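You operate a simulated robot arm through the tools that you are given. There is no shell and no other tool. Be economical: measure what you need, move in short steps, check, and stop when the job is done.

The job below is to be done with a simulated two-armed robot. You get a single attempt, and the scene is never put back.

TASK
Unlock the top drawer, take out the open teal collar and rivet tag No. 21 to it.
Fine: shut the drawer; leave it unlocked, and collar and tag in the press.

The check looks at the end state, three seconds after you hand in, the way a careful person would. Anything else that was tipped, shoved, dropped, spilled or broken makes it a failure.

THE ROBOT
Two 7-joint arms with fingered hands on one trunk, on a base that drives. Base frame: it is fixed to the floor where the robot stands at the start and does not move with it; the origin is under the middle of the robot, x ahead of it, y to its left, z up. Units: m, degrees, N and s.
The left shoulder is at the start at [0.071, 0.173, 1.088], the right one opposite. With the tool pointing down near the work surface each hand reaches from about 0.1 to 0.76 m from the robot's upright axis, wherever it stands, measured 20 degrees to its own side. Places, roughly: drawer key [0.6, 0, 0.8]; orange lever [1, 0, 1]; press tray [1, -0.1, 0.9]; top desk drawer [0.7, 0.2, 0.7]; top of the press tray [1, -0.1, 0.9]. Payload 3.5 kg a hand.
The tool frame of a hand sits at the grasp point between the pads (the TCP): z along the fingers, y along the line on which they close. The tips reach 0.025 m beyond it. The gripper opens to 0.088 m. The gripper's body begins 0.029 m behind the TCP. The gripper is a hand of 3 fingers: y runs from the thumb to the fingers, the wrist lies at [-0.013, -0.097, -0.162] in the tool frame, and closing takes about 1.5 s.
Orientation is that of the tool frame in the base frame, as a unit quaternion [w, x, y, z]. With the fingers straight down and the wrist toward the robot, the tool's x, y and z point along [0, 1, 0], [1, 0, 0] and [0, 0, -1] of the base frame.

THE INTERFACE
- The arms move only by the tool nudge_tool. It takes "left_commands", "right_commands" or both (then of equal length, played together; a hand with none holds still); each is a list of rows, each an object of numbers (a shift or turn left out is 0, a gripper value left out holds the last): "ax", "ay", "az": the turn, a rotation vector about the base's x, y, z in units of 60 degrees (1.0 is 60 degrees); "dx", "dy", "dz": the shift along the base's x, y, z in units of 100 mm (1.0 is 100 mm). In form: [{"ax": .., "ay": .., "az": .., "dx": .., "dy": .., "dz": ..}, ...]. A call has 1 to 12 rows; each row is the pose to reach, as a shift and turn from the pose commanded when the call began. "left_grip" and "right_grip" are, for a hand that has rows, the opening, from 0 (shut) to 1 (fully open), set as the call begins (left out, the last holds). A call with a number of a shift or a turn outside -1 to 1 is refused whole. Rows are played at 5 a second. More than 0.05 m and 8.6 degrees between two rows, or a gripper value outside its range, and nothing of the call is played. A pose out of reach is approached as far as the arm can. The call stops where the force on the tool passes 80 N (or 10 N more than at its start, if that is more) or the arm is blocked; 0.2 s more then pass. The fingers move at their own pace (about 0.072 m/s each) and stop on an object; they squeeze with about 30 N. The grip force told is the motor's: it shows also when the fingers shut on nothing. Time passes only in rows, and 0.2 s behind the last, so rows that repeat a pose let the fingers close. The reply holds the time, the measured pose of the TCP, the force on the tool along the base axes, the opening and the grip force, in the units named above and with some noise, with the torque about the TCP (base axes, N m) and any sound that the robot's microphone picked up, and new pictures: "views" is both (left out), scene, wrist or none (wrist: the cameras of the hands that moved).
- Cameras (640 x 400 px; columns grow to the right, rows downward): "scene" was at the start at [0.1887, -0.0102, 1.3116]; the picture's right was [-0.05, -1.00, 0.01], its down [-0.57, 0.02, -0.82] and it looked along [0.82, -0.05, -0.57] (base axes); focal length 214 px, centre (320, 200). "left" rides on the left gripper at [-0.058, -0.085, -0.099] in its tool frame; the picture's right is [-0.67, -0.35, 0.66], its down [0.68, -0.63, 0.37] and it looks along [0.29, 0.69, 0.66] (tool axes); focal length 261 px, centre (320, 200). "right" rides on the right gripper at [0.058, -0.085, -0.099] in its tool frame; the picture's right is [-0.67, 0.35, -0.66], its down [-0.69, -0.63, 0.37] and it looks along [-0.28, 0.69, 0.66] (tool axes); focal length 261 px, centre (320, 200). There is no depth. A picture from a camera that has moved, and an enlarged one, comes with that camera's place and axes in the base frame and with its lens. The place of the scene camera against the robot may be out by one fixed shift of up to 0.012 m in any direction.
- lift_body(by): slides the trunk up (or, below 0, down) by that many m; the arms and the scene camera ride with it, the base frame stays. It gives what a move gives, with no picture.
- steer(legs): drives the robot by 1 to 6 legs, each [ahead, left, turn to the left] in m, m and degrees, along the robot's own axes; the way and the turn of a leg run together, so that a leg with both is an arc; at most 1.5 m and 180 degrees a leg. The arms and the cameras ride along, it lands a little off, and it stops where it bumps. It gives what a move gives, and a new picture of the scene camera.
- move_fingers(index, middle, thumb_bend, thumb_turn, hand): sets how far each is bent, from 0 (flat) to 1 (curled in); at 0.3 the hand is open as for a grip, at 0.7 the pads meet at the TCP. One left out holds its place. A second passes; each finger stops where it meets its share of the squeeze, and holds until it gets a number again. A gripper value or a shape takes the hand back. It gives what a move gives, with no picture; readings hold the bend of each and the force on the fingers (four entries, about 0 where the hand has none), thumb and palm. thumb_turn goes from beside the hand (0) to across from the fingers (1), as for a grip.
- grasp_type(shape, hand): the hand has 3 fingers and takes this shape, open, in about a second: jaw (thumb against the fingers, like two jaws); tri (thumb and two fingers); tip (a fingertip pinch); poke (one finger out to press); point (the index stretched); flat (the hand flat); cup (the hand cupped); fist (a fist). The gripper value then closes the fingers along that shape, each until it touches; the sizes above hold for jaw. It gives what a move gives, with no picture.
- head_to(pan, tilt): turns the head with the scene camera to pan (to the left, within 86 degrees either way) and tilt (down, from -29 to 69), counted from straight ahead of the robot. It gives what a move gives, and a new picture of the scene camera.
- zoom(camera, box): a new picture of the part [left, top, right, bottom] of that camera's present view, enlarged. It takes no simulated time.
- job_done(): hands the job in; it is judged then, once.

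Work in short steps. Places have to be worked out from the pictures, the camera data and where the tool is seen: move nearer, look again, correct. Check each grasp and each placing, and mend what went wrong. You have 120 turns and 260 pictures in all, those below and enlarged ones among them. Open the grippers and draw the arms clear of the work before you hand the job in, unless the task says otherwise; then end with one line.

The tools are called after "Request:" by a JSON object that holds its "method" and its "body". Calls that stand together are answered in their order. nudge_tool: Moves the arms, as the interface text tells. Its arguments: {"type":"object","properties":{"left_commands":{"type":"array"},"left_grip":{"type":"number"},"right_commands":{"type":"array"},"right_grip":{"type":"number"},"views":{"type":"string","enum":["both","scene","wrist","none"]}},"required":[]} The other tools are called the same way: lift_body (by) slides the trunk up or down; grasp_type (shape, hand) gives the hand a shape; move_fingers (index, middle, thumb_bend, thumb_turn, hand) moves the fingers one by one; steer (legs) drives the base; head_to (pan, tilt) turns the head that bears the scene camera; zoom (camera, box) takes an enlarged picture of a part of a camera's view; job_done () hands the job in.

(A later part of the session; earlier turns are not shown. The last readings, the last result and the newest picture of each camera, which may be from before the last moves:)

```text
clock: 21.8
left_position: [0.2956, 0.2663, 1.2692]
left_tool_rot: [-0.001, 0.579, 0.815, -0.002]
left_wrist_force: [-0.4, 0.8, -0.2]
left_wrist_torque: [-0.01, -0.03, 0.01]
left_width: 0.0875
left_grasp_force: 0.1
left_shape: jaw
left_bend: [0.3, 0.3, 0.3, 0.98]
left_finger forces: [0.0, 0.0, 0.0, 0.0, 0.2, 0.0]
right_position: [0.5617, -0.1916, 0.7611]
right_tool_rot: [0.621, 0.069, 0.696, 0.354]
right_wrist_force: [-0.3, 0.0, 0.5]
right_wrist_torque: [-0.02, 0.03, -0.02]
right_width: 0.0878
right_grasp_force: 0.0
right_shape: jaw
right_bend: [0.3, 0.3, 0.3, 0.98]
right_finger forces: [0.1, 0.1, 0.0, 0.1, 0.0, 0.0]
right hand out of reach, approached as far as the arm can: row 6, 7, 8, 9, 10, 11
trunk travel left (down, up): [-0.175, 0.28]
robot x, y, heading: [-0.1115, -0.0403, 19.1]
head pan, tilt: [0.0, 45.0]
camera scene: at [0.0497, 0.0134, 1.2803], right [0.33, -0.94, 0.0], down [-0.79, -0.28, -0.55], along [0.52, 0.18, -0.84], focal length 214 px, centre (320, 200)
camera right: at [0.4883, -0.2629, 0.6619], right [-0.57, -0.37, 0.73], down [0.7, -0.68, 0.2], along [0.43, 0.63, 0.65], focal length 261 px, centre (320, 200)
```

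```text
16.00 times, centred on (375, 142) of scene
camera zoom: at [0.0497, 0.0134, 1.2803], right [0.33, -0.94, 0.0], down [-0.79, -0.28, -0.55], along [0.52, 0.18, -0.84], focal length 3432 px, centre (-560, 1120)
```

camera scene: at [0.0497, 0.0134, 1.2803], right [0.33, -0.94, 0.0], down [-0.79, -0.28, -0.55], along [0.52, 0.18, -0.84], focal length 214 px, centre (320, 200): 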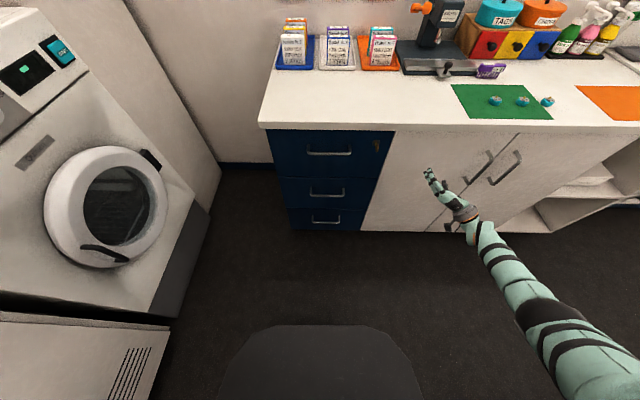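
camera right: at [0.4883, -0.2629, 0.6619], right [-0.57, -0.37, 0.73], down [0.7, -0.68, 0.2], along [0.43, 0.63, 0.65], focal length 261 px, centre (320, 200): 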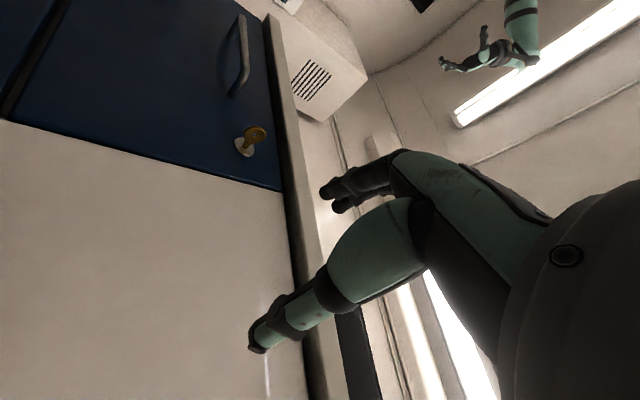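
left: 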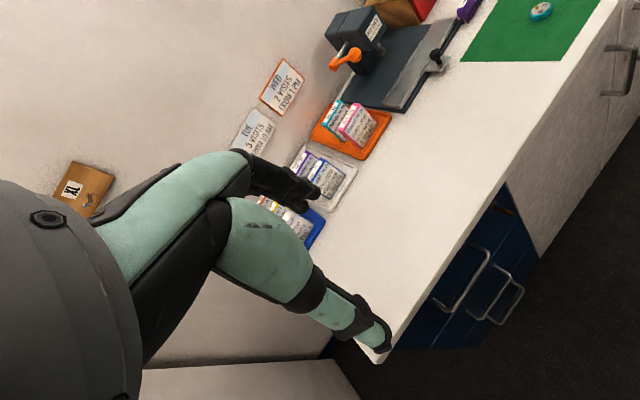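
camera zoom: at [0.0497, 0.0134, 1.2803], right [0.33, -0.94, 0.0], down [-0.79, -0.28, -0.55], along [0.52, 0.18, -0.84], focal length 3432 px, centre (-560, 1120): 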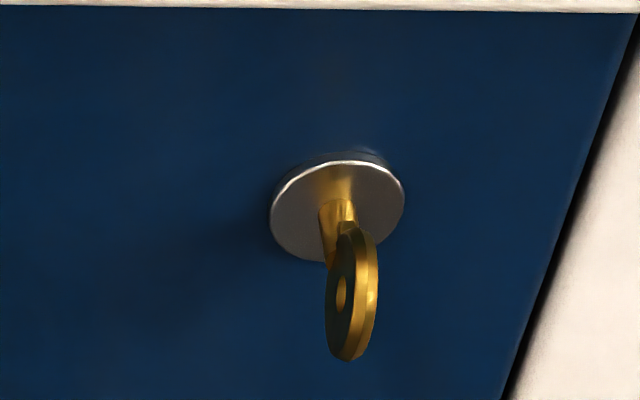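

The key bow is a vertical disc. The side-roll pose works when the hand is further to the robot's right, so I'll drive the robot left by 0.2 m.

Request:
{"method": "steer", "body": {"legs": [[0, 0.2, 0]]}}

Request:
{"method": "nudge_tool", "body": {"right_commands": [{"ax": -0.118, "ay": -0.041, "az": -0.02, "dz": 0.1}, {"ax": -0.236, "ay": -0.082, "az": -0.04, "dz": 0.2}, {"ax": -0.354, "ay": -0.123, "az": -0.06, "dz": 0.3}, {"ax": -0.472, "ay": -0.164, "az": -0.08, "dz": 0.3}, {"ax": -0.55, "ay": -0.192, "az": -0.08, "dz": 0.3}, {"ax": -0.55, "ay": -0.192, "az": -0.08, "dz": 0.3}]}}

```text
clock: 23.4
left_position: [0.2285, 0.4554, 1.2712]
left_tool_rot: [-0.001, 0.578, 0.816, 0.0]
left_wrist_force: [0.4, -0.2, -0.2]
left_wrist_torque: [-0.04, 0.0, 0.02]
left_width: 0.0877
left_grasp_force: 0.1
left_shape: jaw
left_bend: [0.3, 0.3, 0.3, 0.98]
left_finger forces: [0.0, 0.0, 0.0, 0.0, 0.0, 0.1]
right_position: [0.4953, -0.0015, 0.7606]
right_tool_rot: [0.621, 0.068, 0.695, 0.355]
right_wrist_force: [0.5, 0.2, -0.2]
right_wrist_torque: [0.03, 0.01, 0.01]
right_width: 0.0879
right_grasp_force: 0.1
right_shape: jaw
right_bend: [0.3, 0.3, 0.3, 0.98]
right_finger forces: [0.0, 0.0, 0.0, 0.1, 0.1, 0.1]
trunk travel left (down, up): [-0.175, 0.28]
robot x, y, heading: [-0.1753, 0.1484, 19.3]
head pan, tilt: [0.0, 45.0]
camera scene: at [-0.0172, 0.2023, 1.2805], right [0.33, -0.94, 0.0], down [-0.79, -0.28, -0.55], along [0.52, 0.18, -0.84], focal length 214 px, centre (320, 200)
```

scene: 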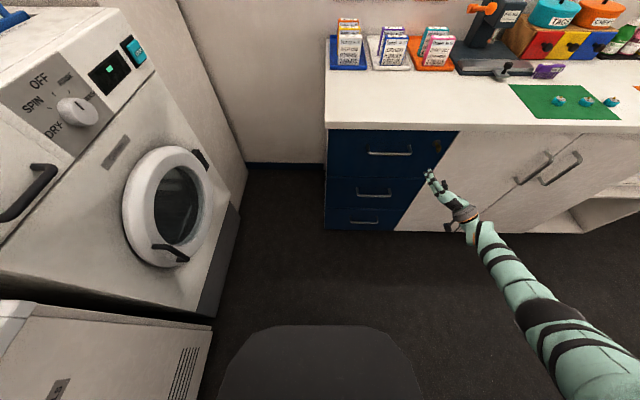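

```text
clock: 24.8
left_position: [0.2277, 0.4556, 1.2706]
left_tool_rot: [0.0, 0.578, 0.816, -0.001]
left_wrist_force: [-0.8, -0.4, 0.5]
left_wrist_torque: [-0.01, 0.01, 0.01]
left_width: 0.0876
left_grasp_force: 0.0
left_shape: jaw
left_bend: [0.3, 0.3, 0.3, 0.98]
left_finger forces: [0.1, 0.0, 0.0, 0.0, 0.1, 0.0]
right_position: [0.546, -0.0358, 0.7558]
right_tool_rot: [0.663, -0.016, 0.706, 0.25]
right_wrist_force: [0.5, -0.3, -0.3]
right_wrist_torque: [0.0, 0.01, -0.01]
right_width: 0.0877
right_grasp_force: 0.2
right_shape: jaw
right_bend: [0.3, 0.3, 0.3, 0.98]
right_finger forces: [0.0, 0.0, 0.1, 0.0, 0.1, 0.0]
right hand out of reach, approached as far as the arm can: row 1, 2, 3, 4, 5, 6
trunk travel left (down, up): [-0.175, 0.28]
robot x, y, heading: [-0.179, 0.1504, 19.4]
head pan, tilt: [0.0, 45.0]
camera scene: at [-0.0172, 0.2018, 1.2805], right [0.33, -0.94, 0.0], down [-0.79, -0.28, -0.55], along [0.52, 0.18, -0.84], focal length 214 px, centre (320, 200)
camera right: at [0.4772, -0.1277, 0.674], right [-0.65, -0.15, 0.75], down [0.64, -0.63, 0.44], along [0.4, 0.77, 0.5], focal length 261 px, centre (320, 200)
```

scene: 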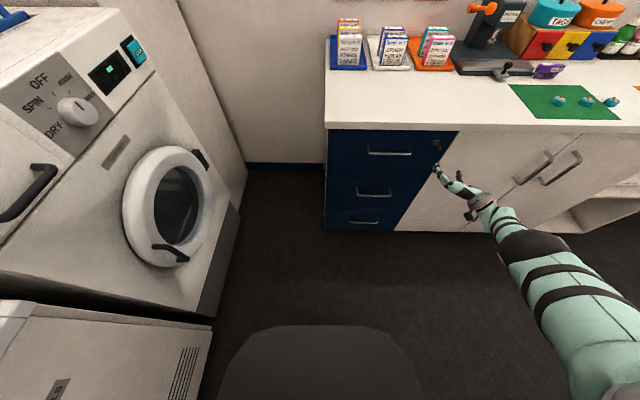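
right: 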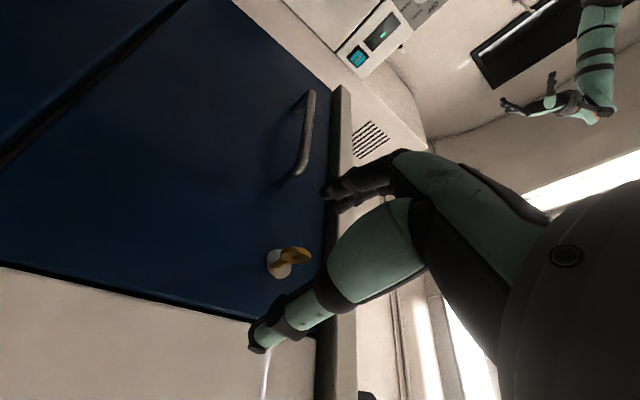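

The hand is nearly where it needs to be; the key bow is at about (a 0.573, b -0.189, z 0.785). I'll shift the base slightly left, then move the arm up and forward onto the bow.

Request:
{"method": "steer", "body": {"legs": [[0, 0.05, 0]]}}

Request:
{"method": "nudge_tool", "body": {"right_commands": [{"dx": 0.04, "dy": -0.12, "dz": 0.15}, {"dx": 0.09, "dy": -0.24, "dz": 0.3}, {"dx": 0.09, "dy": -0.24, "dz": 0.3}]}}

```text
clock: 25.8
left_position: [0.2119, 0.5047, 1.2709]
left_tool_rot: [0.0, 0.579, 0.815, 0.0]
left_wrist_force: [-0.1, 0.6, -0.3]
left_wrist_torque: [0.0, -0.01, 0.01]
left_width: 0.0877
left_grasp_force: 0.0
left_shape: jaw
left_bend: [0.3, 0.3, 0.3, 0.98]
left_finger forces: [0.1, 0.0, 0.1, 0.1, 0.0, 0.0]
right_position: [0.5287, 0.0135, 0.7554]
right_tool_rot: [0.662, -0.015, 0.706, 0.249]
right_wrist_force: [0.6, 0.3, -0.2]
right_wrist_torque: [0.0, -0.02, 0.02]
right_width: 0.0879
right_grasp_force: 0.0
right_shape: jaw
right_bend: [0.3, 0.3, 0.3, 0.98]
right_finger forces: [0.0, 0.0, 0.1, 0.0, 0.0, 0.1]
trunk travel left (down, up): [-0.175, 0.28]
robot x, y, heading: [-0.198, 0.1997, 19.3]
head pan, tilt: [0.0, 45.0]
camera scene: at [-0.0338, 0.2503, 1.2804], right [0.33, -0.94, 0.0], down [-0.79, -0.28, -0.55], along [0.52, 0.18, -0.84], focal length 214 px, centre (320, 200)
```

scene: 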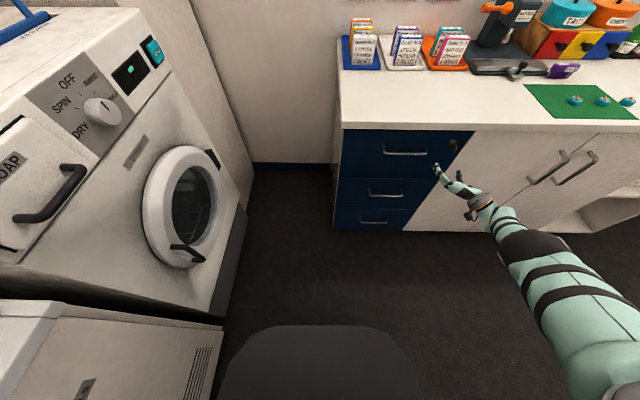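

```text
clock: 26.6
left_position: [0.2116, 0.5049, 1.2706]
left_tool_rot: [0.0, 0.579, 0.815, 0.0]
left_wrist_force: [-1.0, -1.2, -0.1]
left_wrist_torque: [-0.01, 0.01, 0.01]
left_width: 0.0877
left_grasp_force: 0.0
left_shape: jaw
left_bend: [0.3, 0.3, 0.3, 0.98]
left_finger forces: [0.0, 0.0, 0.0, 0.1, 0.0, 0.1]
right_position: [0.5396, -0.0123, 0.7833]
right_tool_rot: [0.663, -0.015, 0.706, 0.25]
right_wrist_force: [0.1, 0.6, -0.2]
right_wrist_torque: [0.0, 0.0, -0.02]
right_width: 0.0879
right_grasp_force: 0.1
right_shape: jaw
right_bend: [0.3, 0.3, 0.3, 0.98]
right_finger forces: [0.0, 0.0, 0.0, 0.0, 0.0, 0.1]
right hand out of reach, approached as far as the arm can: row 2, 3
trunk travel left (down, up): [-0.175, 0.28]
robot x, y, heading: [-0.2001, 0.2001, 19.2]
head pan, tilt: [0.0, 45.0]
camera scene: at [-0.0343, 0.2513, 1.2805], right [0.33, -0.94, 0.0], down [-0.79, -0.28, -0.55], along [0.52, 0.18, -0.84], focal length 214 px, centre (320, 200)
camera right: at [0.4711, -0.105, 0.7004], right [-0.65, -0.15, 0.75], down [0.65, -0.63, 0.44], along [0.4, 0.77, 0.5], focal length 261 px, centre (320, 200)
```

scene: 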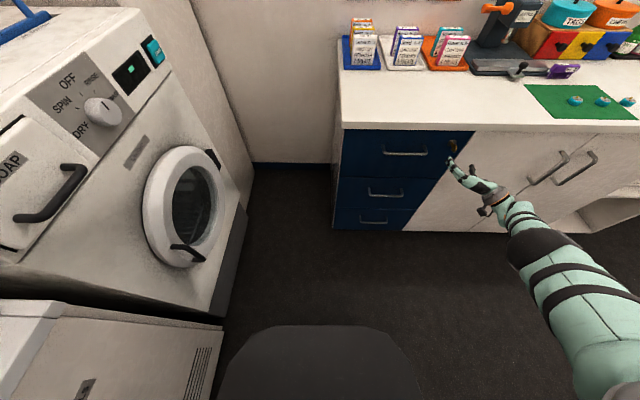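
right: 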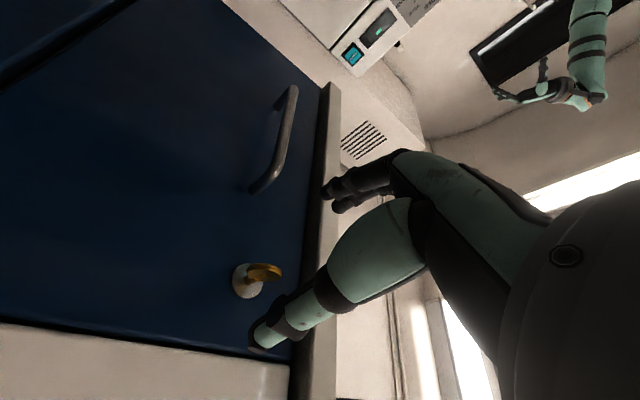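

The hand is level with the key and centred on it, about 5 cm short. Moving straight in.

Request:
{"method": "nudge_tool", "body": {"right_commands": [{"dx": 0.17, "dy": 0.06}, {"dx": 0.34, "dy": 0.12}, {"dx": 0.51, "dy": 0.18}, {"dx": 0.51, "dy": 0.18}], "views": "wrist"}}

```text
clock: 27.6
left_position: [0.2118, 0.5047, 1.2704]
left_tool_rot: [0.0, 0.579, 0.815, 0.0]
left_wrist_force: [-0.1, -0.1, 0.4]
left_wrist_torque: [-0.04, 0.01, 0.0]
left_width: 0.0874
left_grasp_force: 0.0
left_shape: jaw
left_bend: [0.3, 0.3, 0.3, 0.98]
left_finger forces: [0.1, 0.0, 0.1, 0.0, 0.0, 0.1]
right_position: [0.5597, 0.0149, 0.7983]
right_tool_rot: [0.662, -0.015, 0.706, 0.249]
right_wrist_force: [0.7, -0.2, 0.2]
right_wrist_torque: [0.03, 0.03, -0.04]
right_width: 0.088
right_grasp_force: 0.0
right_shape: jaw
right_bend: [0.3, 0.3, 0.3, 0.98]
right_finger forces: [0.0, 0.0, 0.0, 0.0, 0.1, 0.0]
right hand out of reach, approached as far as the arm can: row 1, 2, 3, 4
trunk travel left (down, up): [-0.175, 0.28]
robot x, y, heading: [-0.1965, 0.1934, 19.1]
head pan, tilt: [0.0, 45.0]
camera right: at [0.4914, -0.0779, 0.7161], right [-0.65, -0.15, 0.75], down [0.64, -0.63, 0.44], along [0.4, 0.77, 0.5], focal length 261 px, centre (320, 200)
```

right: 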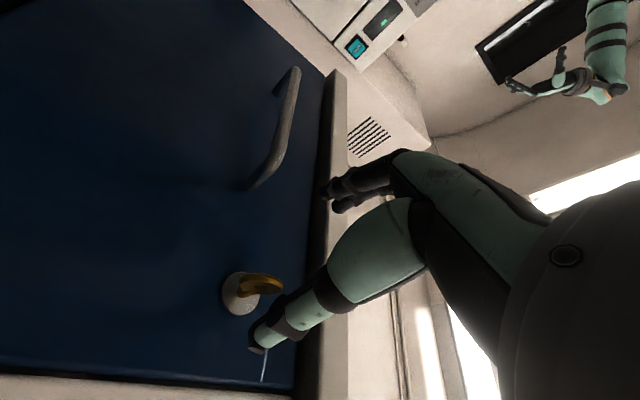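

At the edge of reach, drifting left and up. I'll back the hand slightly down, then let the base carry it forward and right.

Request:
{"method": "nudge_tool", "body": {"right_commands": [{"dx": -0.05, "dy": -0.07, "dz": -0.07}, {"dx": -0.13, "dy": -0.2, "dz": -0.13}, {"dx": -0.13, "dy": -0.2, "dz": -0.13}], "views": "none"}}

Request:
{"method": "steer", "body": {"legs": [[0.04, 0, 0]]}}

Request:
{"method": "nudge_tool", "body": {"right_commands": [{"dx": 0}], "views": "wrist"}}

```text
clock: 28.4
left_position: [0.2118, 0.5058, 1.2703]
left_tool_rot: [0.001, 0.579, 0.815, -0.001]
left_wrist_force: [0.2, 0.9, -0.1]
left_wrist_torque: [0.0, 0.02, 0.01]
left_width: 0.0878
left_grasp_force: 0.1
left_shape: jaw
left_bend: [0.3, 0.3, 0.3, 0.98]
left_finger forces: [0.0, 0.1, 0.1, 0.0, 0.0, 0.0]
right_position: [0.5472, -0.003, 0.7866]
right_tool_rot: [0.662, -0.015, 0.706, 0.249]
right_wrist_force: [0.2, -0.6, 0.1]
right_wrist_torque: [-0.02, -0.03, 0.01]
right_width: 0.0881
right_grasp_force: 0.1
right_shape: jaw
right_bend: [0.3, 0.3, 0.3, 0.98]
right_finger forces: [0.0, 0.1, 0.0, 0.0, 0.0, 0.0]
trunk travel left (down, up): [-0.175, 0.28]
robot x, y, heading: [-0.1953, 0.1972, 19.4]
head pan, tilt: [0.0, 45.0]
```

```text
clock: 29.2
left_position: [0.2468, 0.5171, 1.272]
left_tool_rot: [0.0, 0.579, 0.815, 0.0]
left_wrist_force: [-0.2, -0.6, 0.4]
left_wrist_torque: [0.01, 0.01, -0.02]
left_width: 0.0877
left_grasp_force: 0.0
left_shape: jaw
left_bend: [0.3, 0.3, 0.3, 0.98]
left_finger forces: [0.0, 0.0, 0.0, 0.0, 0.0, 0.0]
right_position: [0.5841, 0.0098, 0.7875]
right_tool_rot: [0.664, -0.015, 0.705, 0.249]
right_wrist_force: [0.2, -0.3, -1.0]
right_wrist_torque: [0.0, 0.0, 0.01]
right_width: 0.0879
right_grasp_force: 0.0
right_shape: jaw
right_bend: [0.3, 0.3, 0.3, 0.98]
right_finger forces: [0.0, 0.0, 0.0, 0.0, 0.0, 0.0]
trunk travel left (down, up): [-0.175, 0.28]
robot x, y, heading: [-0.1587, 0.2142, 19.2]
head pan, tilt: [0.0, 45.0]
camera scene: at [0.0013, 0.2637, 1.281], right [0.33, -0.94, 0.0], down [-0.79, -0.28, -0.55], along [0.52, 0.18, -0.84], focal length 214 px, centre (320, 200)
```

scene: 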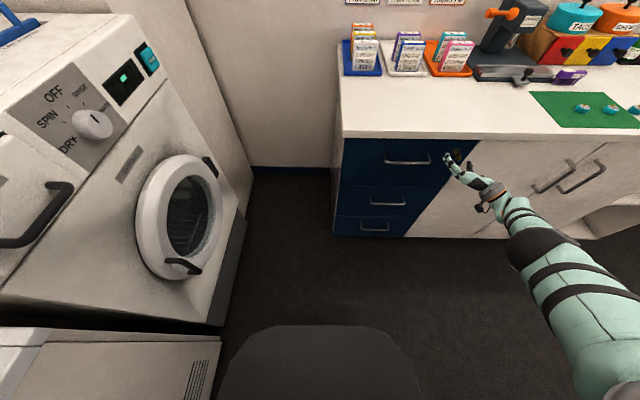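

```text
clock: 29.6
left_position: [0.2467, 0.5166, 1.2717]
left_tool_rot: [0.002, 0.579, 0.815, 0.0]
left_wrist_force: [0.0, 0.3, 0.7]
left_wrist_torque: [-0.03, -0.01, 0.02]
left_width: 0.0873
left_grasp_force: 0.1
left_shape: jaw
left_bend: [0.3, 0.3, 0.3, 0.98]
left_finger forces: [0.1, 0.0, 0.0, 0.0, 0.0, 0.1]
right_position: [0.583, 0.0105, 0.7876]
right_tool_rot: [0.663, -0.015, 0.705, 0.25]
right_wrist_force: [-0.6, 0.1, -0.7]
right_wrist_torque: [-0.02, -0.02, -0.02]
right_width: 0.088
right_grasp_force: 0.1
right_shape: jaw
right_bend: [0.3, 0.3, 0.3, 0.98]
right_finger forces: [0.1, 0.0, 0.0, 0.0, 0.0, 0.1]
trunk travel left (down, up): [-0.175, 0.28]
robot x, y, heading: [-0.1535, 0.2129, 19.1]
head pan, tilt: [0.0, 45.0]
camera right: at [0.5155, -0.0828, 0.7061], right [-0.65, -0.15, 0.74], down [0.64, -0.63, 0.44], along [0.4, 0.76, 0.5], focal length 261 px, centre (320, 200)
```

right: 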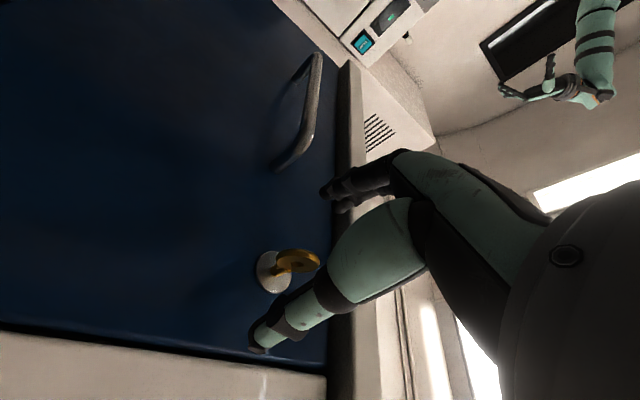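

The bow is inside the open fingers (TCP a 0.554, b -0.182, z 0.788; bow about -0.190, 0.785). Small correction, then close.

Request:
{"method": "nudge_tool", "body": {"right_commands": [{"dx": 0.08, "dy": -0.04, "dz": -0.03}, {"dx": 0.1, "dy": -0.05, "dz": -0.03}], "views": "none"}}

Request:
{"method": "nudge_tool", "body": {"right_commands": [{"dx": 0}, {"dx": 0}, {"dx": 0}, {"dx": 0}, {"dx": 0}, {"dx": 0}, {"dx": 0}, {"dx": 0}], "right_grip": 0}}

```text
clock: 30.2
left_position: [0.2492, 0.5172, 1.2707]
left_tool_rot: [0.0, 0.58, 0.815, -0.001]
left_wrist_force: [0.2, 0.6, 0.2]
left_wrist_torque: [-0.05, -0.01, 0.0]
left_width: 0.0878
left_grasp_force: 0.0
left_shape: jaw
left_bend: [0.3, 0.3, 0.3, 0.98]
left_finger forces: [0.0, 0.0, 0.0, 0.1, 0.1, 0.0]
right_position: [0.5843, 0.0101, 0.788]
right_tool_rot: [0.663, -0.014, 0.705, 0.249]
right_wrist_force: [0.2, 0.3, 0.1]
right_wrist_torque: [0.04, 0.01, 0.0]
right_width: 0.0881
right_grasp_force: 0.1
right_shape: jaw
right_bend: [0.3, 0.3, 0.3, 0.98]
right_finger forces: [0.1, 0.1, 0.0, 0.1, 0.0, 0.0]
right hand out of reach, approached as far as the arm can: row 1, 2
trunk travel left (down, up): [-0.175, 0.28]
robot x, y, heading: [-0.1605, 0.2141, 18.9]
head pan, tilt: [0.0, 45.0]
```

```text
clock: 32.0
left_position: [0.2495, 0.5186, 1.2712]
left_tool_rot: [0.001, 0.58, 0.815, 0.001]
left_wrist_force: [0.4, 0.2, 0.7]
left_wrist_torque: [-0.02, -0.03, 0.0]
left_width: 0.0876
left_grasp_force: 0.1
left_shape: jaw
left_bend: [0.3, 0.3, 0.3, 0.98]
left_finger forces: [0.0, 0.0, 0.0, 0.1, 0.0, 0.0]
right_position: [0.5847, 0.0101, 0.7865]
right_tool_rot: [0.663, -0.015, 0.706, 0.249]
right_wrist_force: [0.2, 1.2, -1.0]
right_wrist_torque: [-0.05, 0.07, 0.0]
right_width: 0.0066
right_grasp_force: 30.1
right_shape: jaw
right_bend: [0.7, 0.68, 0.75, 1.0]
right_finger forces: [17.7, 9.0, 0.0, 0.0, 25.4, 0.1]
trunk travel left (down, up): [-0.175, 0.28]
robot x, y, heading: [-0.1552, 0.214, 19.5]
head pan, tilt: [0.0, 45.0]
camera scene: at [0.0042, 0.2644, 1.2804], right [0.33, -0.94, 0.0], down [-0.79, -0.28, -0.55], along [0.52, 0.18, -0.84], focal length 214 px, centre (320, 200)
camera right: at [0.5168, -0.0823, 0.7047], right [-0.65, -0.15, 0.75], down [0.64, -0.63, 0.44], along [0.4, 0.77, 0.5], focal length 261 px, centre (320, 200)
```

scene: 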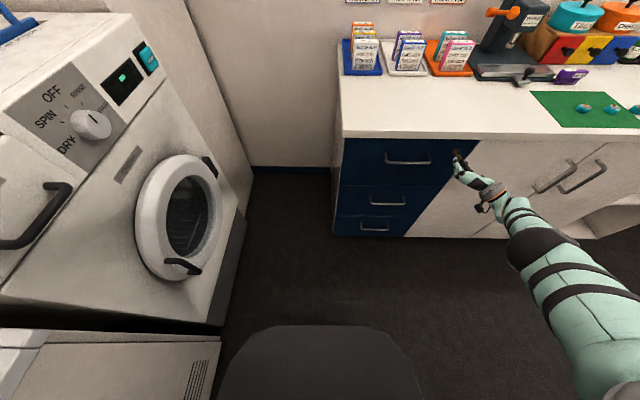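
right: 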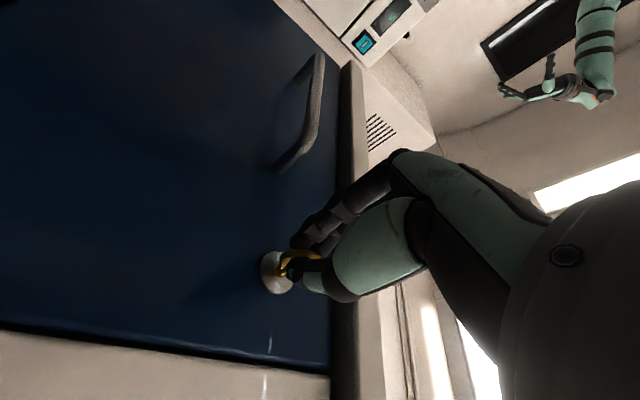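

The bow is gripped (6.6 mm between the pads). Turning clockwise about the key axis, watching torque and sound.

Request:
{"method": "nudge_tool", "body": {"right_commands": [{"ax": 0.12, "ay": 0.041}, {"ax": 0.24, "ay": 0.082}, {"ax": 0.36, "ay": 0.123}, {"ax": 0.47, "ay": 0.164}, {"ax": 0.59, "ay": 0.205}, {"ax": 0.71, "ay": 0.246}, {"ax": 0.826, "ay": 0.288}, {"ax": 0.944, "ay": 0.329}], "views": "wrist"}}

```text
clock: 33.9
left_position: [0.2484, 0.5186, 1.2711]
left_tool_rot: [0.001, 0.579, 0.815, -0.001]
left_wrist_force: [-0.1, 0.3, 0.4]
left_wrist_torque: [0.03, -0.04, -0.02]
left_width: 0.0876
left_grasp_force: 0.1
left_shape: jaw
left_bend: [0.3, 0.3, 0.3, 0.98]
left_finger forces: [0.0, 0.1, 0.0, 0.0, 0.1, 0.0]
right_position: [0.5704, 0.0172, 0.7939]
right_tool_rot: [0.463, 0.341, 0.603, 0.552]
right_wrist_force: [-1.8, 2.7, 1.3]
right_wrist_torque: [-0.04, -0.04, 0.05]
right_width: 0.0041
right_grasp_force: 30.0
right_shape: jaw
right_bend: [0.7, 0.67, 0.81, 1.0]
right_finger forces: [0.0, 0.0, 0.0, 0.0, 0.0, 0.0]
right hand out of reach, approached as far as the arm can: row 1, 2, 3, 4, 5, 6, 7, 8
trunk travel left (down, up): [-0.175, 0.28]
robot x, y, heading: [-0.1599, 0.21, 19.1]
head pan, tilt: [0.0, 45.0]
camera right: at [0.4675, 0.0234, 0.6974], right [-0.42, -0.79, 0.44], down [0.64, -0.6, -0.48], along [0.64, 0.08, 0.76], focal length 261 px, centre (320, 200)
```

right: 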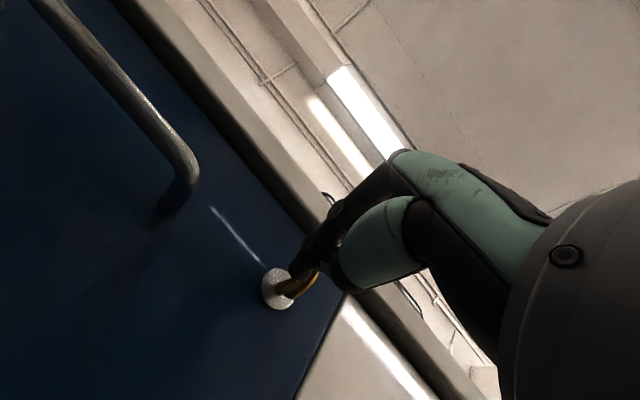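

The fingers seem to have slipped off. Checking how far the key turned.

Request:
{"method": "zoom", "body": {"camera": "right", "box": [230, 230, 360, 320]}}

Request:
{"method": "zoom", "body": {"camera": "scene", "box": [430, 130, 490, 180]}}

```text
4.44 times, centred on (295, 275) of right
camera zoom: at [0.4675, 0.0234, 0.6974], right [-0.42, -0.79, 0.44], down [0.64, -0.6, -0.48], along [0.64, 0.08, 0.76], focal length 1158 px, centre (431, -133)
```

zoom: 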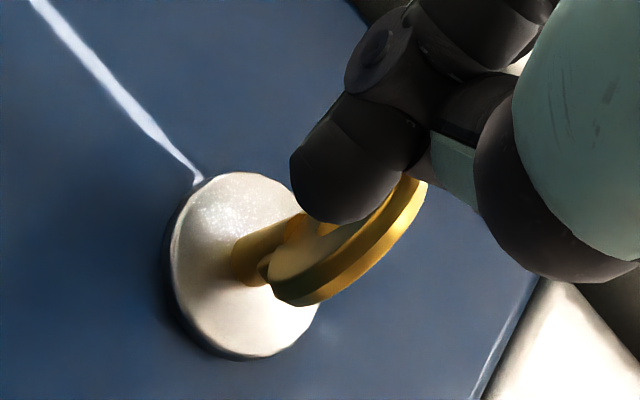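

```text
8.00 times, centred on (460, 155) of scene
camera zoom: at [0.0036, 0.2648, 1.2804], right [0.33, -0.94, 0.0], down [-0.79, -0.28, -0.55], along [0.52, 0.18, -0.84], focal length 1716 px, centre (-800, 560)
```

zoom: 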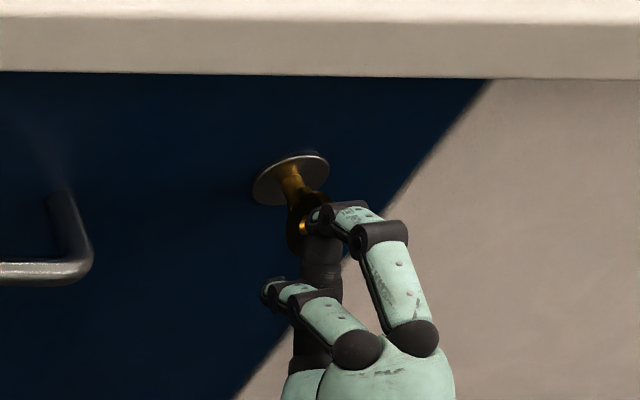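

I'll open and back off 5 cm to see the key's present angle.

Request:
{"method": "nudge_tool", "body": {"right_commands": [{"dx": 0}, {"dx": 0}, {"dx": 0}, {"dx": -0.2, "dy": -0.07}, {"dx": -0.4, "dy": -0.14}, {"dx": -0.55, "dy": -0.2}], "right_grip": 1, "views": "none"}}

Request:
{"method": "zoom", "body": {"camera": "right", "box": [200, 200, 360, 320]}}

Request:
{"method": "zoom", "body": {"camera": "scene", "box": [430, 130, 490, 180]}}

```text
clock: 35.2
left_position: [0.2495, 0.5172, 1.2711]
left_tool_rot: [0.0, 0.579, 0.815, 0.0]
left_wrist_force: [-0.5, -0.2, -0.5]
left_wrist_torque: [-0.01, 0.01, 0.01]
left_width: 0.0879
left_grasp_force: 0.2
left_shape: jaw
left_bend: [0.3, 0.3, 0.3, 0.98]
left_finger forces: [0.0, 0.1, 0.1, 0.1, 0.0, 0.0]
right_position: [0.5404, -0.0058, 0.7728]
right_tool_rot: [0.465, 0.34, 0.603, 0.551]
right_wrist_force: [-1.5, 0.7, 0.1]
right_wrist_torque: [0.02, -0.01, 0.0]
right_width: 0.0875
right_grasp_force: 0.1
right_shape: jaw
right_bend: [0.3, 0.3, 0.3, 0.98]
right_finger forces: [0.1, 0.0, 0.0, 0.0, 0.0, 0.0]
right hand out of reach, approached as far as the arm can: row 4, 5, 6
trunk travel left (down, up): [-0.175, 0.28]
robot x, y, heading: [-0.1587, 0.2125, 19.2]
head pan, tilt: [0.0, 45.0]
```

```text
3.33 times, centred on (280, 260) of right
camera zoom: at [0.4375, -0.0003, 0.6746], right [-0.42, -0.79, 0.44], down [0.64, -0.61, -0.48], along [0.64, 0.08, 0.76], focal length 869 px, centre (453, 0)
```

zoom: 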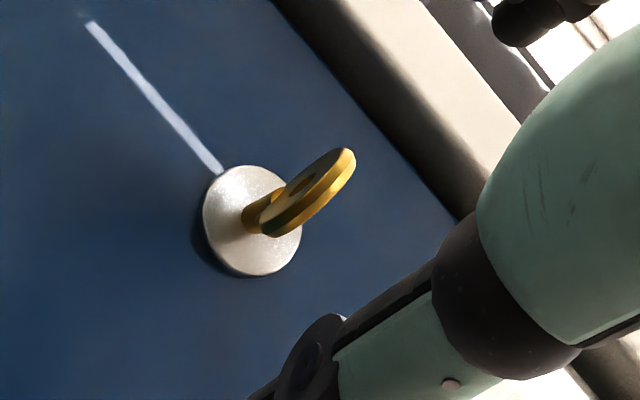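

```text
8.00 times, centred on (460, 155) of scene
camera zoom: at [0.0036, 0.2643, 1.2805], right [0.33, -0.94, 0.0], down [-0.79, -0.28, -0.55], along [0.52, 0.18, -0.84], focal length 1716 px, centre (-800, 560)
```

zoom: 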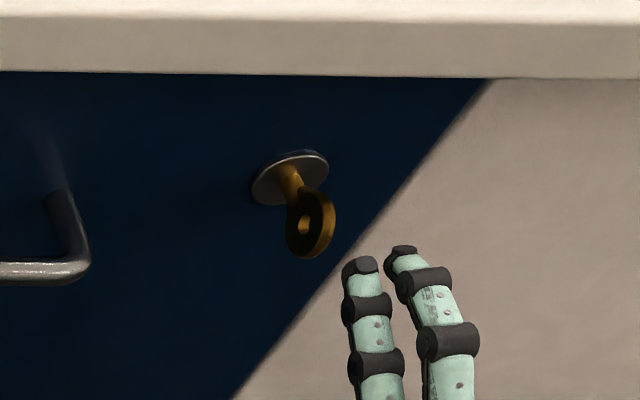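

The key has not turned; the hand drifted at the edge of its reach and slipped. I'll test rolling further the other way (wrist to the left of the tool), which suits where the robot now stands.

Request:
{"method": "nudge_tool", "body": {"right_commands": [{"ax": 0.12, "ay": 0.041, "dx": -0.1, "dy": -0.03}, {"ax": 0.24, "ay": 0.082, "dx": -0.2, "dy": -0.07}, {"ax": 0.36, "ay": 0.123, "dx": -0.2, "dy": -0.07}, {"ax": 0.47, "ay": 0.164, "dx": -0.2, "dy": -0.07}, {"ax": 0.59, "ay": 0.205, "dx": -0.2, "dy": -0.07}, {"ax": 0.71, "ay": 0.246, "dx": -0.2, "dy": -0.07}, {"ax": 0.826, "ay": 0.288, "dx": -0.2, "dy": -0.07}, {"ax": 0.944, "ay": 0.329, "dx": -0.2, "dy": -0.07}]}}

```text
clock: 37.0
left_position: [0.2498, 0.5182, 1.2705]
left_tool_rot: [0.001, 0.579, 0.815, 0.0]
left_wrist_force: [0.6, 0.0, -1.0]
left_wrist_torque: [0.02, -0.04, 0.03]
left_width: 0.0874
left_grasp_force: 0.0
left_shape: jaw
left_bend: [0.3, 0.3, 0.3, 0.98]
left_finger forces: [0.1, 0.0, 0.0, 0.0, 0.0, 0.0]
right_position: [0.5648, -0.0204, 0.7283]
right_tool_rot: [0.142, 0.606, 0.338, 0.706]
right_wrist_force: [0.6, -0.5, 0.0]
right_wrist_torque: [-0.03, -0.01, 0.04]
right_width: 0.0878
right_grasp_force: 0.0
right_shape: jaw
right_bend: [0.3, 0.3, 0.3, 0.98]
right_finger forces: [0.0, 0.1, 0.1, 0.0, 0.0, 0.0]
right hand out of reach, approached as far as the arm can: row 1, 2, 3, 4, 5, 6, 7, 8
trunk travel left (down, up): [-0.175, 0.28]
robot x, y, heading: [-0.1634, 0.2107, 19.1]
head pan, tilt: [0.0, 45.0]
camera scene: at [0.0037, 0.2645, 1.2804], right [0.33, -0.94, 0.0], down [-0.79, -0.28, -0.55], along [0.52, 0.18, -0.84], focal length 214 px, centre (320, 200)
camera right: at [0.4393, 0.0476, 0.7151], right [-0.4, -0.86, -0.31], down [0.37, 0.15, -0.92], along [0.84, -0.48, 0.26], focal length 261 px, centre (320, 200)
```

scene: 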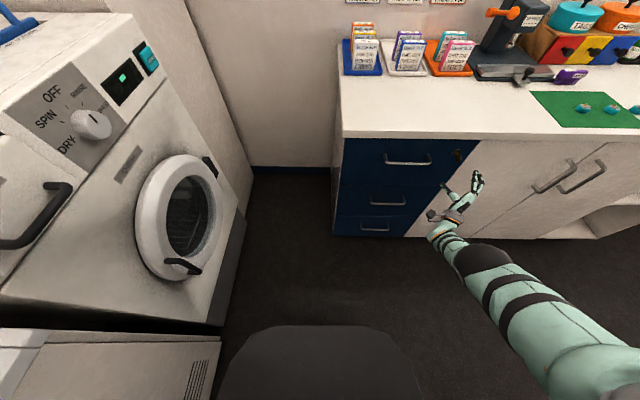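
right: 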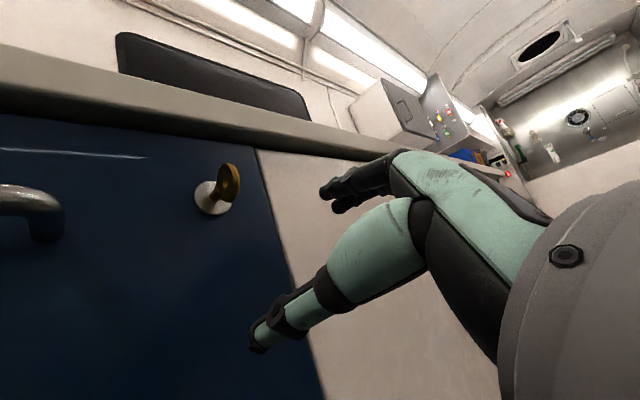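

This direction works well. I'll roll the remaining ~40° so the fingers close horizontally, easing back and up.

Request:
{"method": "nudge_tool", "body": {"right_commands": [{"ax": 0.12, "ay": 0.041, "dx": -0.15, "dy": -0.05, "dz": 0.1}, {"ax": 0.24, "ay": 0.082, "dx": -0.3, "dy": -0.1, "dz": 0.25}, {"ax": 0.36, "ay": 0.123, "dx": -0.45, "dy": -0.15, "dz": 0.4}, {"ax": 0.47, "ay": 0.164, "dx": -0.45, "dy": -0.15, "dz": 0.55}, {"ax": 0.59, "ay": 0.205, "dx": -0.45, "dy": -0.15, "dz": 0.55}, {"ax": 0.66, "ay": 0.23, "dx": -0.45, "dy": -0.15, "dz": 0.55}]}}

```text
clock: 38.5
left_position: [0.2494, 0.5175, 1.2712]
left_tool_rot: [0.001, 0.579, 0.816, 0.0]
left_wrist_force: [-1.3, 0.0, -0.1]
left_wrist_torque: [-0.01, 0.02, -0.04]
left_width: 0.0877
left_grasp_force: 0.0
left_shape: jaw
left_bend: [0.3, 0.3, 0.3, 0.98]
left_finger forces: [0.0, 0.1, 0.1, 0.0, 0.0, 0.0]
right_position: [0.612, -0.0377, 0.6964]
right_tool_rot: [-0.112, 0.697, 0.094, 0.703]
right_wrist_force: [0.3, -0.2, 1.2]
right_wrist_torque: [0.02, -0.02, 0.02]
right_width: 0.0873
right_grasp_force: 0.1
right_shape: jaw
right_bend: [0.3, 0.3, 0.3, 0.98]
right_finger forces: [0.0, 0.0, 0.1, 0.0, 0.1, 0.0]
right hand out of reach, approached as far as the arm can: row 1, 2, 3, 4, 5, 6
trunk travel left (down, up): [-0.175, 0.28]
robot x, y, heading: [-0.1566, 0.213, 19.0]
head pan, tilt: [0.0, 45.0]
camera scene: at [0.0036, 0.2642, 1.2805], right [0.33, -0.94, 0.0], down [-0.79, -0.28, -0.55], along [0.52, 0.18, -0.84], focal length 214 px, centre (320, 200)
camera right: at [0.4929, 0.0143, 0.757], right [-0.52, -0.5, -0.69], down [0.17, 0.73, -0.67], along [0.83, -0.47, -0.29], focal length 261 px, centre (320, 200)
```

scene: 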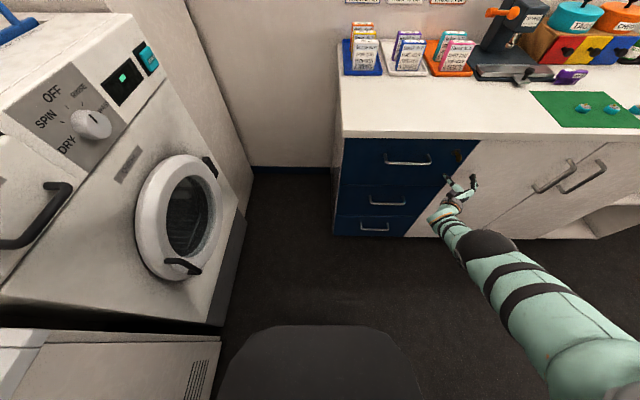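
right: 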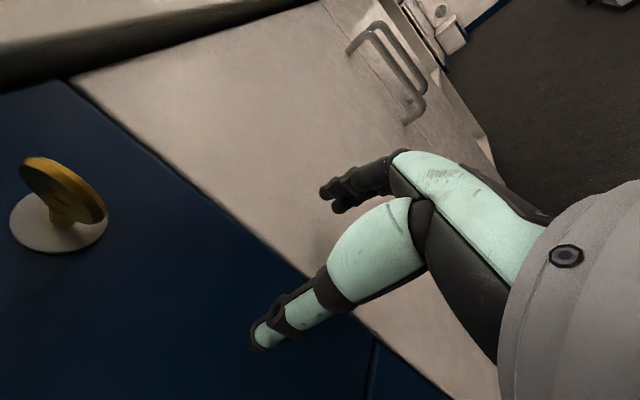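

The hand now closes sideways, but sits low and close to the drawer front. I'll back off, lift the trunk and then line up on the key.

Request:
{"method": "steer", "body": {"legs": [[-0.08, 0.05, 0]]}}

Request:
{"method": "lift_body", "body": {"by": 0.085}}

Request:
{"method": "nudge_tool", "body": {"right_commands": [{"dx": 0}]}}

```text
clock: 39.6
left_position: [0.1608, 0.539, 1.2718]
left_tool_rot: [0.0, 0.581, 0.814, 0.0]
left_wrist_force: [0.6, 0.4, 0.6]
left_wrist_torque: [-0.02, -0.01, 0.02]
left_width: 0.0876
left_grasp_force: 0.2
left_shape: jaw
left_bend: [0.3, 0.3, 0.3, 0.98]
left_finger forces: [0.0, 0.0, 0.0, 0.0, 0.1, 0.0]
right_position: [0.5206, -0.0177, 0.6983]
right_tool_rot: [-0.11, 0.696, 0.093, 0.703]
right_wrist_force: [-0.1, -0.1, -0.3]
right_wrist_torque: [0.0, 0.02, 0.0]
right_width: 0.0875
right_grasp_force: 0.1
right_shape: jaw
right_bend: [0.3, 0.3, 0.3, 0.98]
right_finger forces: [0.0, 0.1, 0.0, 0.0, 0.0, 0.1]
trunk travel left (down, up): [-0.175, 0.28]
robot x, y, heading: [-0.2475, 0.235, 18.8]
head pan, tilt: [0.0, 45.0]
camera scene: at [-0.0861, 0.2859, 1.2804], right [0.33, -0.95, 0.0], down [-0.79, -0.27, -0.55], along [0.52, 0.18, -0.84], focal length 214 px, centre (320, 200)
```

scene: 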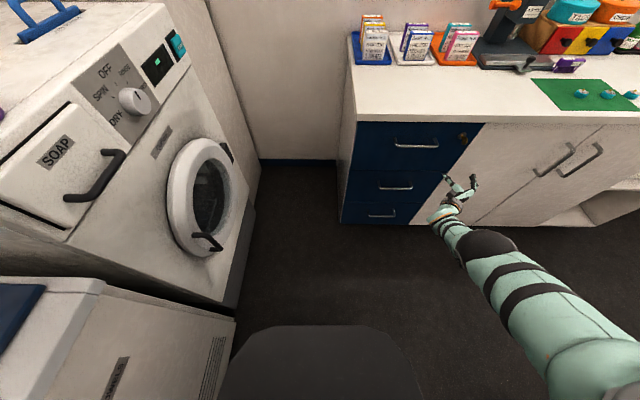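

```text
clock: 40.8
left_position: [0.1611, 0.5393, 1.3556]
left_tool_rot: [0.0, 0.581, 0.814, 0.0]
left_wrist_force: [-0.3, -0.1, -0.8]
left_wrist_torque: [-0.01, 0.0, 0.05]
left_width: 0.0877
left_grasp_force: 0.0
left_shape: jaw
left_bend: [0.3, 0.3, 0.3, 0.98]
left_finger forces: [0.0, 0.0, 0.0, 0.1, 0.0, 0.0]
right_position: [0.5268, -0.0159, 0.8483]
right_tool_rot: [-0.117, 0.662, 0.087, 0.735]
right_wrist_force: [0.1, -0.7, 0.0]
right_wrist_torque: [-0.01, -0.01, 0.02]
right_width: 0.0878
right_grasp_force: 0.0
right_shape: jaw
right_bend: [0.3, 0.3, 0.3, 0.98]
right_finger forces: [0.0, 0.0, 0.0, 0.0, 0.0, 0.0]
trunk travel left (down, up): [-0.26, 0.195]
robot x, y, heading: [-0.2454, 0.2327, 19.1]
head pan, tilt: [0.0, 45.0]
```

```text
clock: 41.2
left_position: [0.1598, 0.5385, 1.3559]
left_tool_rot: [0.0, 0.58, 0.815, 0.0]
left_wrist_force: [0.0, -0.2, 1.0]
left_wrist_torque: [0.01, -0.02, 0.0]
left_width: 0.0876
left_grasp_force: 0.1
left_shape: jaw
left_bend: [0.3, 0.3, 0.3, 0.98]
left_finger forces: [0.0, 0.1, 0.0, 0.1, 0.0, 0.0]
right_position: [0.5266, -0.0163, 0.8478]
right_tool_rot: [-0.117, 0.661, 0.088, 0.736]
right_wrist_force: [-0.3, -0.3, 0.4]
right_wrist_torque: [-0.02, 0.01, -0.02]
right_width: 0.0876
right_grasp_force: 0.2
right_shape: jaw
right_bend: [0.3, 0.3, 0.3, 0.98]
right_finger forces: [0.0, 0.0, 0.0, 0.0, 0.0, 0.1]
trunk travel left (down, up): [-0.26, 0.195]
robot x, y, heading: [-0.2453, 0.2362, 19.1]
head pan, tilt: [0.0, 45.0]
camera scene: at [-0.1353, 0.2687, 1.3836], right [0.33, -0.95, 0.0], down [-0.73, -0.25, -0.63], along [0.6, 0.21, -0.78], focal length 214 px, centre (320, 200)
camera right: at [0.4035, 0.0348, 0.8983], right [-0.46, -0.48, -0.75], down [0.24, 0.75, -0.62], along [0.86, -0.46, -0.23], focal length 261 px, centre (320, 200)
```

scene: 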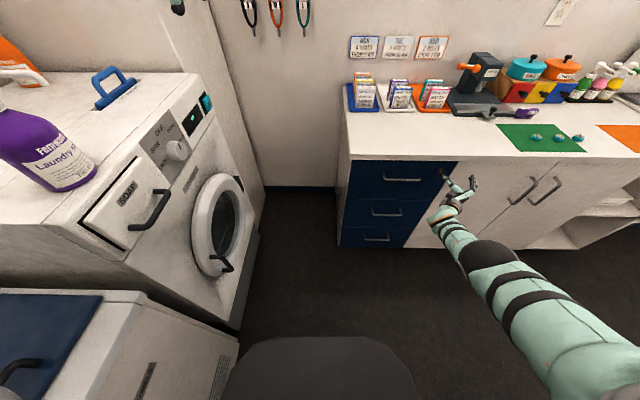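
right: 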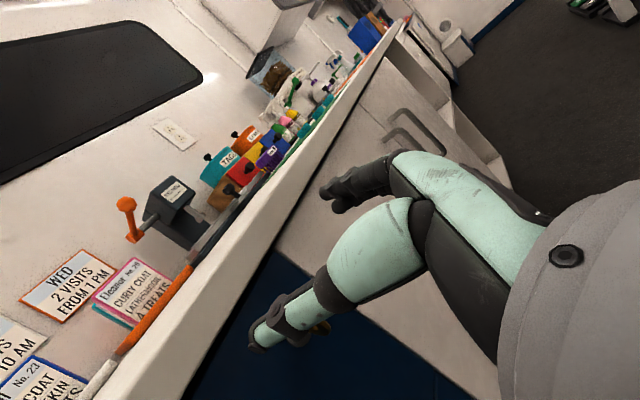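

Now the hand is 6 cm too high but laterally on the key. Lowering and levelling.

Request:
{"method": "nudge_tool", "body": {"right_commands": [{"ax": -0.012, "ay": 0.033, "az": 0.013, "dz": -0.2}, {"ax": -0.024, "ay": 0.066, "az": 0.026, "dz": -0.4}, {"ax": -0.035, "ay": 0.1, "az": 0.04, "dz": -0.62}, {"ax": -0.035, "ay": 0.1, "az": 0.04, "dz": -0.62}], "views": "wrist"}}

```text
clock: 42.2
left_position: [0.1603, 0.539, 1.3558]
left_tool_rot: [0.0, 0.581, 0.814, -0.001]
left_wrist_force: [0.1, 0.8, -0.6]
left_wrist_torque: [0.02, -0.02, -0.01]
left_width: 0.0875
left_grasp_force: 0.1
left_shape: jaw
left_bend: [0.3, 0.3, 0.3, 0.98]
left_finger forces: [0.0, 0.0, 0.0, 0.0, 0.0, 0.0]
right_position: [0.5134, -0.0218, 0.8118]
right_tool_rot: [-0.125, 0.699, 0.108, 0.696]
right_wrist_force: [0.5, 0.1, 0.0]
right_wrist_torque: [0.01, 0.02, 0.01]
right_width: 0.0874
right_grasp_force: 0.1
right_shape: jaw
right_bend: [0.3, 0.3, 0.3, 0.98]
right_finger forces: [0.0, 0.0, 0.0, 0.0, 0.0, 0.1]
right hand out of reach, approached as far as the arm can: row 1, 2, 3, 4
trunk travel left (down, up): [-0.26, 0.195]
robot x, y, heading: [-0.2466, 0.2336, 19.4]
head pan, tilt: [0.0, 45.0]
camera right: at [0.3935, 0.0257, 0.8728], right [-0.51, -0.53, -0.68], down [0.14, 0.73, -0.67], along [0.85, -0.44, -0.3], focal length 261 px, centre (320, 200)
```

right: 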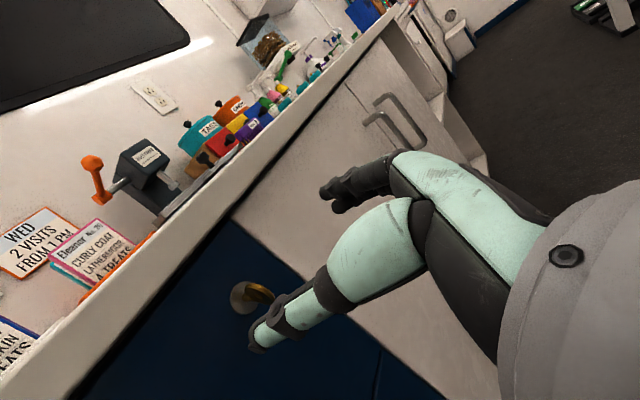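

Dropping the trunk by 1.5 cm for the last of the height, then checking.

Request:
{"method": "lift_body", "body": {"by": -0.015}}

Request:
{"method": "steer", "body": {"legs": [[0.06, 0, 0]]}}

Request:
{"method": "nudge_tool", "body": {"right_commands": [{"dx": 0}], "views": "wrist"}}

```text
clock: 42.8
left_position: [0.1605, 0.5381, 1.3405]
left_tool_rot: [0.0, 0.581, 0.814, 0.0]
left_wrist_force: [-0.7, -0.5, 0.3]
left_wrist_torque: [-0.01, 0.03, 0.0]
left_width: 0.0875
left_grasp_force: 0.0
left_shape: jaw
left_bend: [0.3, 0.3, 0.3, 0.98]
left_finger forces: [0.0, 0.0, 0.0, 0.0, 0.1, 0.0]
right_position: [0.5136, -0.0225, 0.7869]
right_tool_rot: [-0.124, 0.704, 0.108, 0.69]
right_wrist_force: [-0.4, 0.4, 0.2]
right_wrist_torque: [-0.01, -0.03, 0.01]
right_width: 0.0877
right_grasp_force: 0.1
right_shape: jaw
right_bend: [0.3, 0.3, 0.3, 0.98]
right_finger forces: [0.0, 0.0, 0.0, 0.1, 0.0, 0.1]
trunk travel left (down, up): [-0.245, 0.21]
robot x, y, heading: [-0.2496, 0.2331, 18.9]
head pan, tilt: [0.0, 45.0]
```

```text
clock: 43.8
left_position: [0.2139, 0.5565, 1.3415]
left_tool_rot: [0.001, 0.581, 0.814, 0.0]
left_wrist_force: [0.0, -0.2, 1.3]
left_wrist_torque: [0.01, 0.01, 0.01]
left_width: 0.0875
left_grasp_force: 0.0
left_shape: jaw
left_bend: [0.3, 0.3, 0.3, 0.98]
left_finger forces: [0.0, 0.0, 0.0, 0.1, 0.0, 0.0]
right_position: [0.5659, -0.0052, 0.7892]
right_tool_rot: [-0.124, 0.704, 0.107, 0.691]
right_wrist_force: [0.2, -0.3, -1.0]
right_wrist_torque: [0.03, -0.03, -0.01]
right_width: 0.0877
right_grasp_force: 0.0
right_shape: jaw
right_bend: [0.3, 0.3, 0.3, 0.98]
right_finger forces: [0.0, 0.0, 0.0, 0.0, 0.1, 0.1]
trunk travel left (down, up): [-0.245, 0.21]
robot x, y, heading: [-0.1907, 0.2557, 19.0]
head pan, tilt: [0.0, 45.0]
camera scene: at [-0.0745, 0.2896, 1.3667], right [0.32, -0.95, 0.0], down [-0.74, -0.25, -0.62], along [0.59, 0.2, -0.78], focal length 214 px, centre (320, 200)
```

scene: 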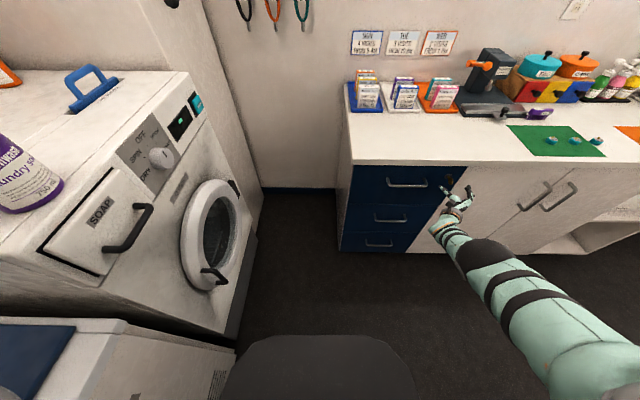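

```text
clock: 44.2
left_position: [0.215, 0.5559, 1.3437]
left_tool_rot: [0.001, 0.581, 0.814, 0.0]
left_wrist_force: [0.1, 0.5, -0.3]
left_wrist_torque: [0.02, -0.05, -0.01]
left_width: 0.0875
left_grasp_force: 0.0
left_shape: jaw
left_bend: [0.3, 0.3, 0.3, 0.98]
left_finger forces: [0.0, 0.0, 0.0, 0.1, 0.1, 0.0]
right_position: [0.5657, -0.0039, 0.7884]
right_tool_rot: [-0.123, 0.704, 0.108, 0.691]
right_wrist_force: [-0.4, -0.6, 0.2]
right_wrist_torque: [0.02, 0.03, -0.02]
right_width: 0.0875
right_grasp_force: 0.0
right_shape: jaw
right_bend: [0.3, 0.3, 0.3, 0.98]
right_finger forces: [0.1, 0.0, 0.1, 0.0, 0.1, 0.0]
trunk travel left (down, up): [-0.245, 0.21]
robot x, y, heading: [-0.1932, 0.2567, 18.9]
head pan, tilt: [0.0, 45.0]
camera right: at [0.4471, 0.0435, 0.8502], right [-0.52, -0.53, -0.67], down [0.13, 0.73, -0.68], along [0.84, -0.44, -0.31], focal length 261 px, centre (320, 200)
```

right: 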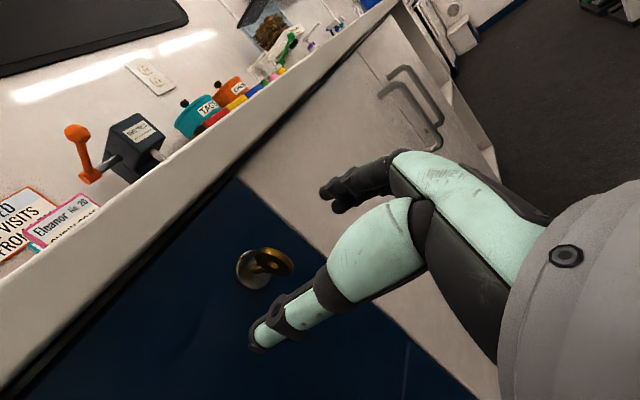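

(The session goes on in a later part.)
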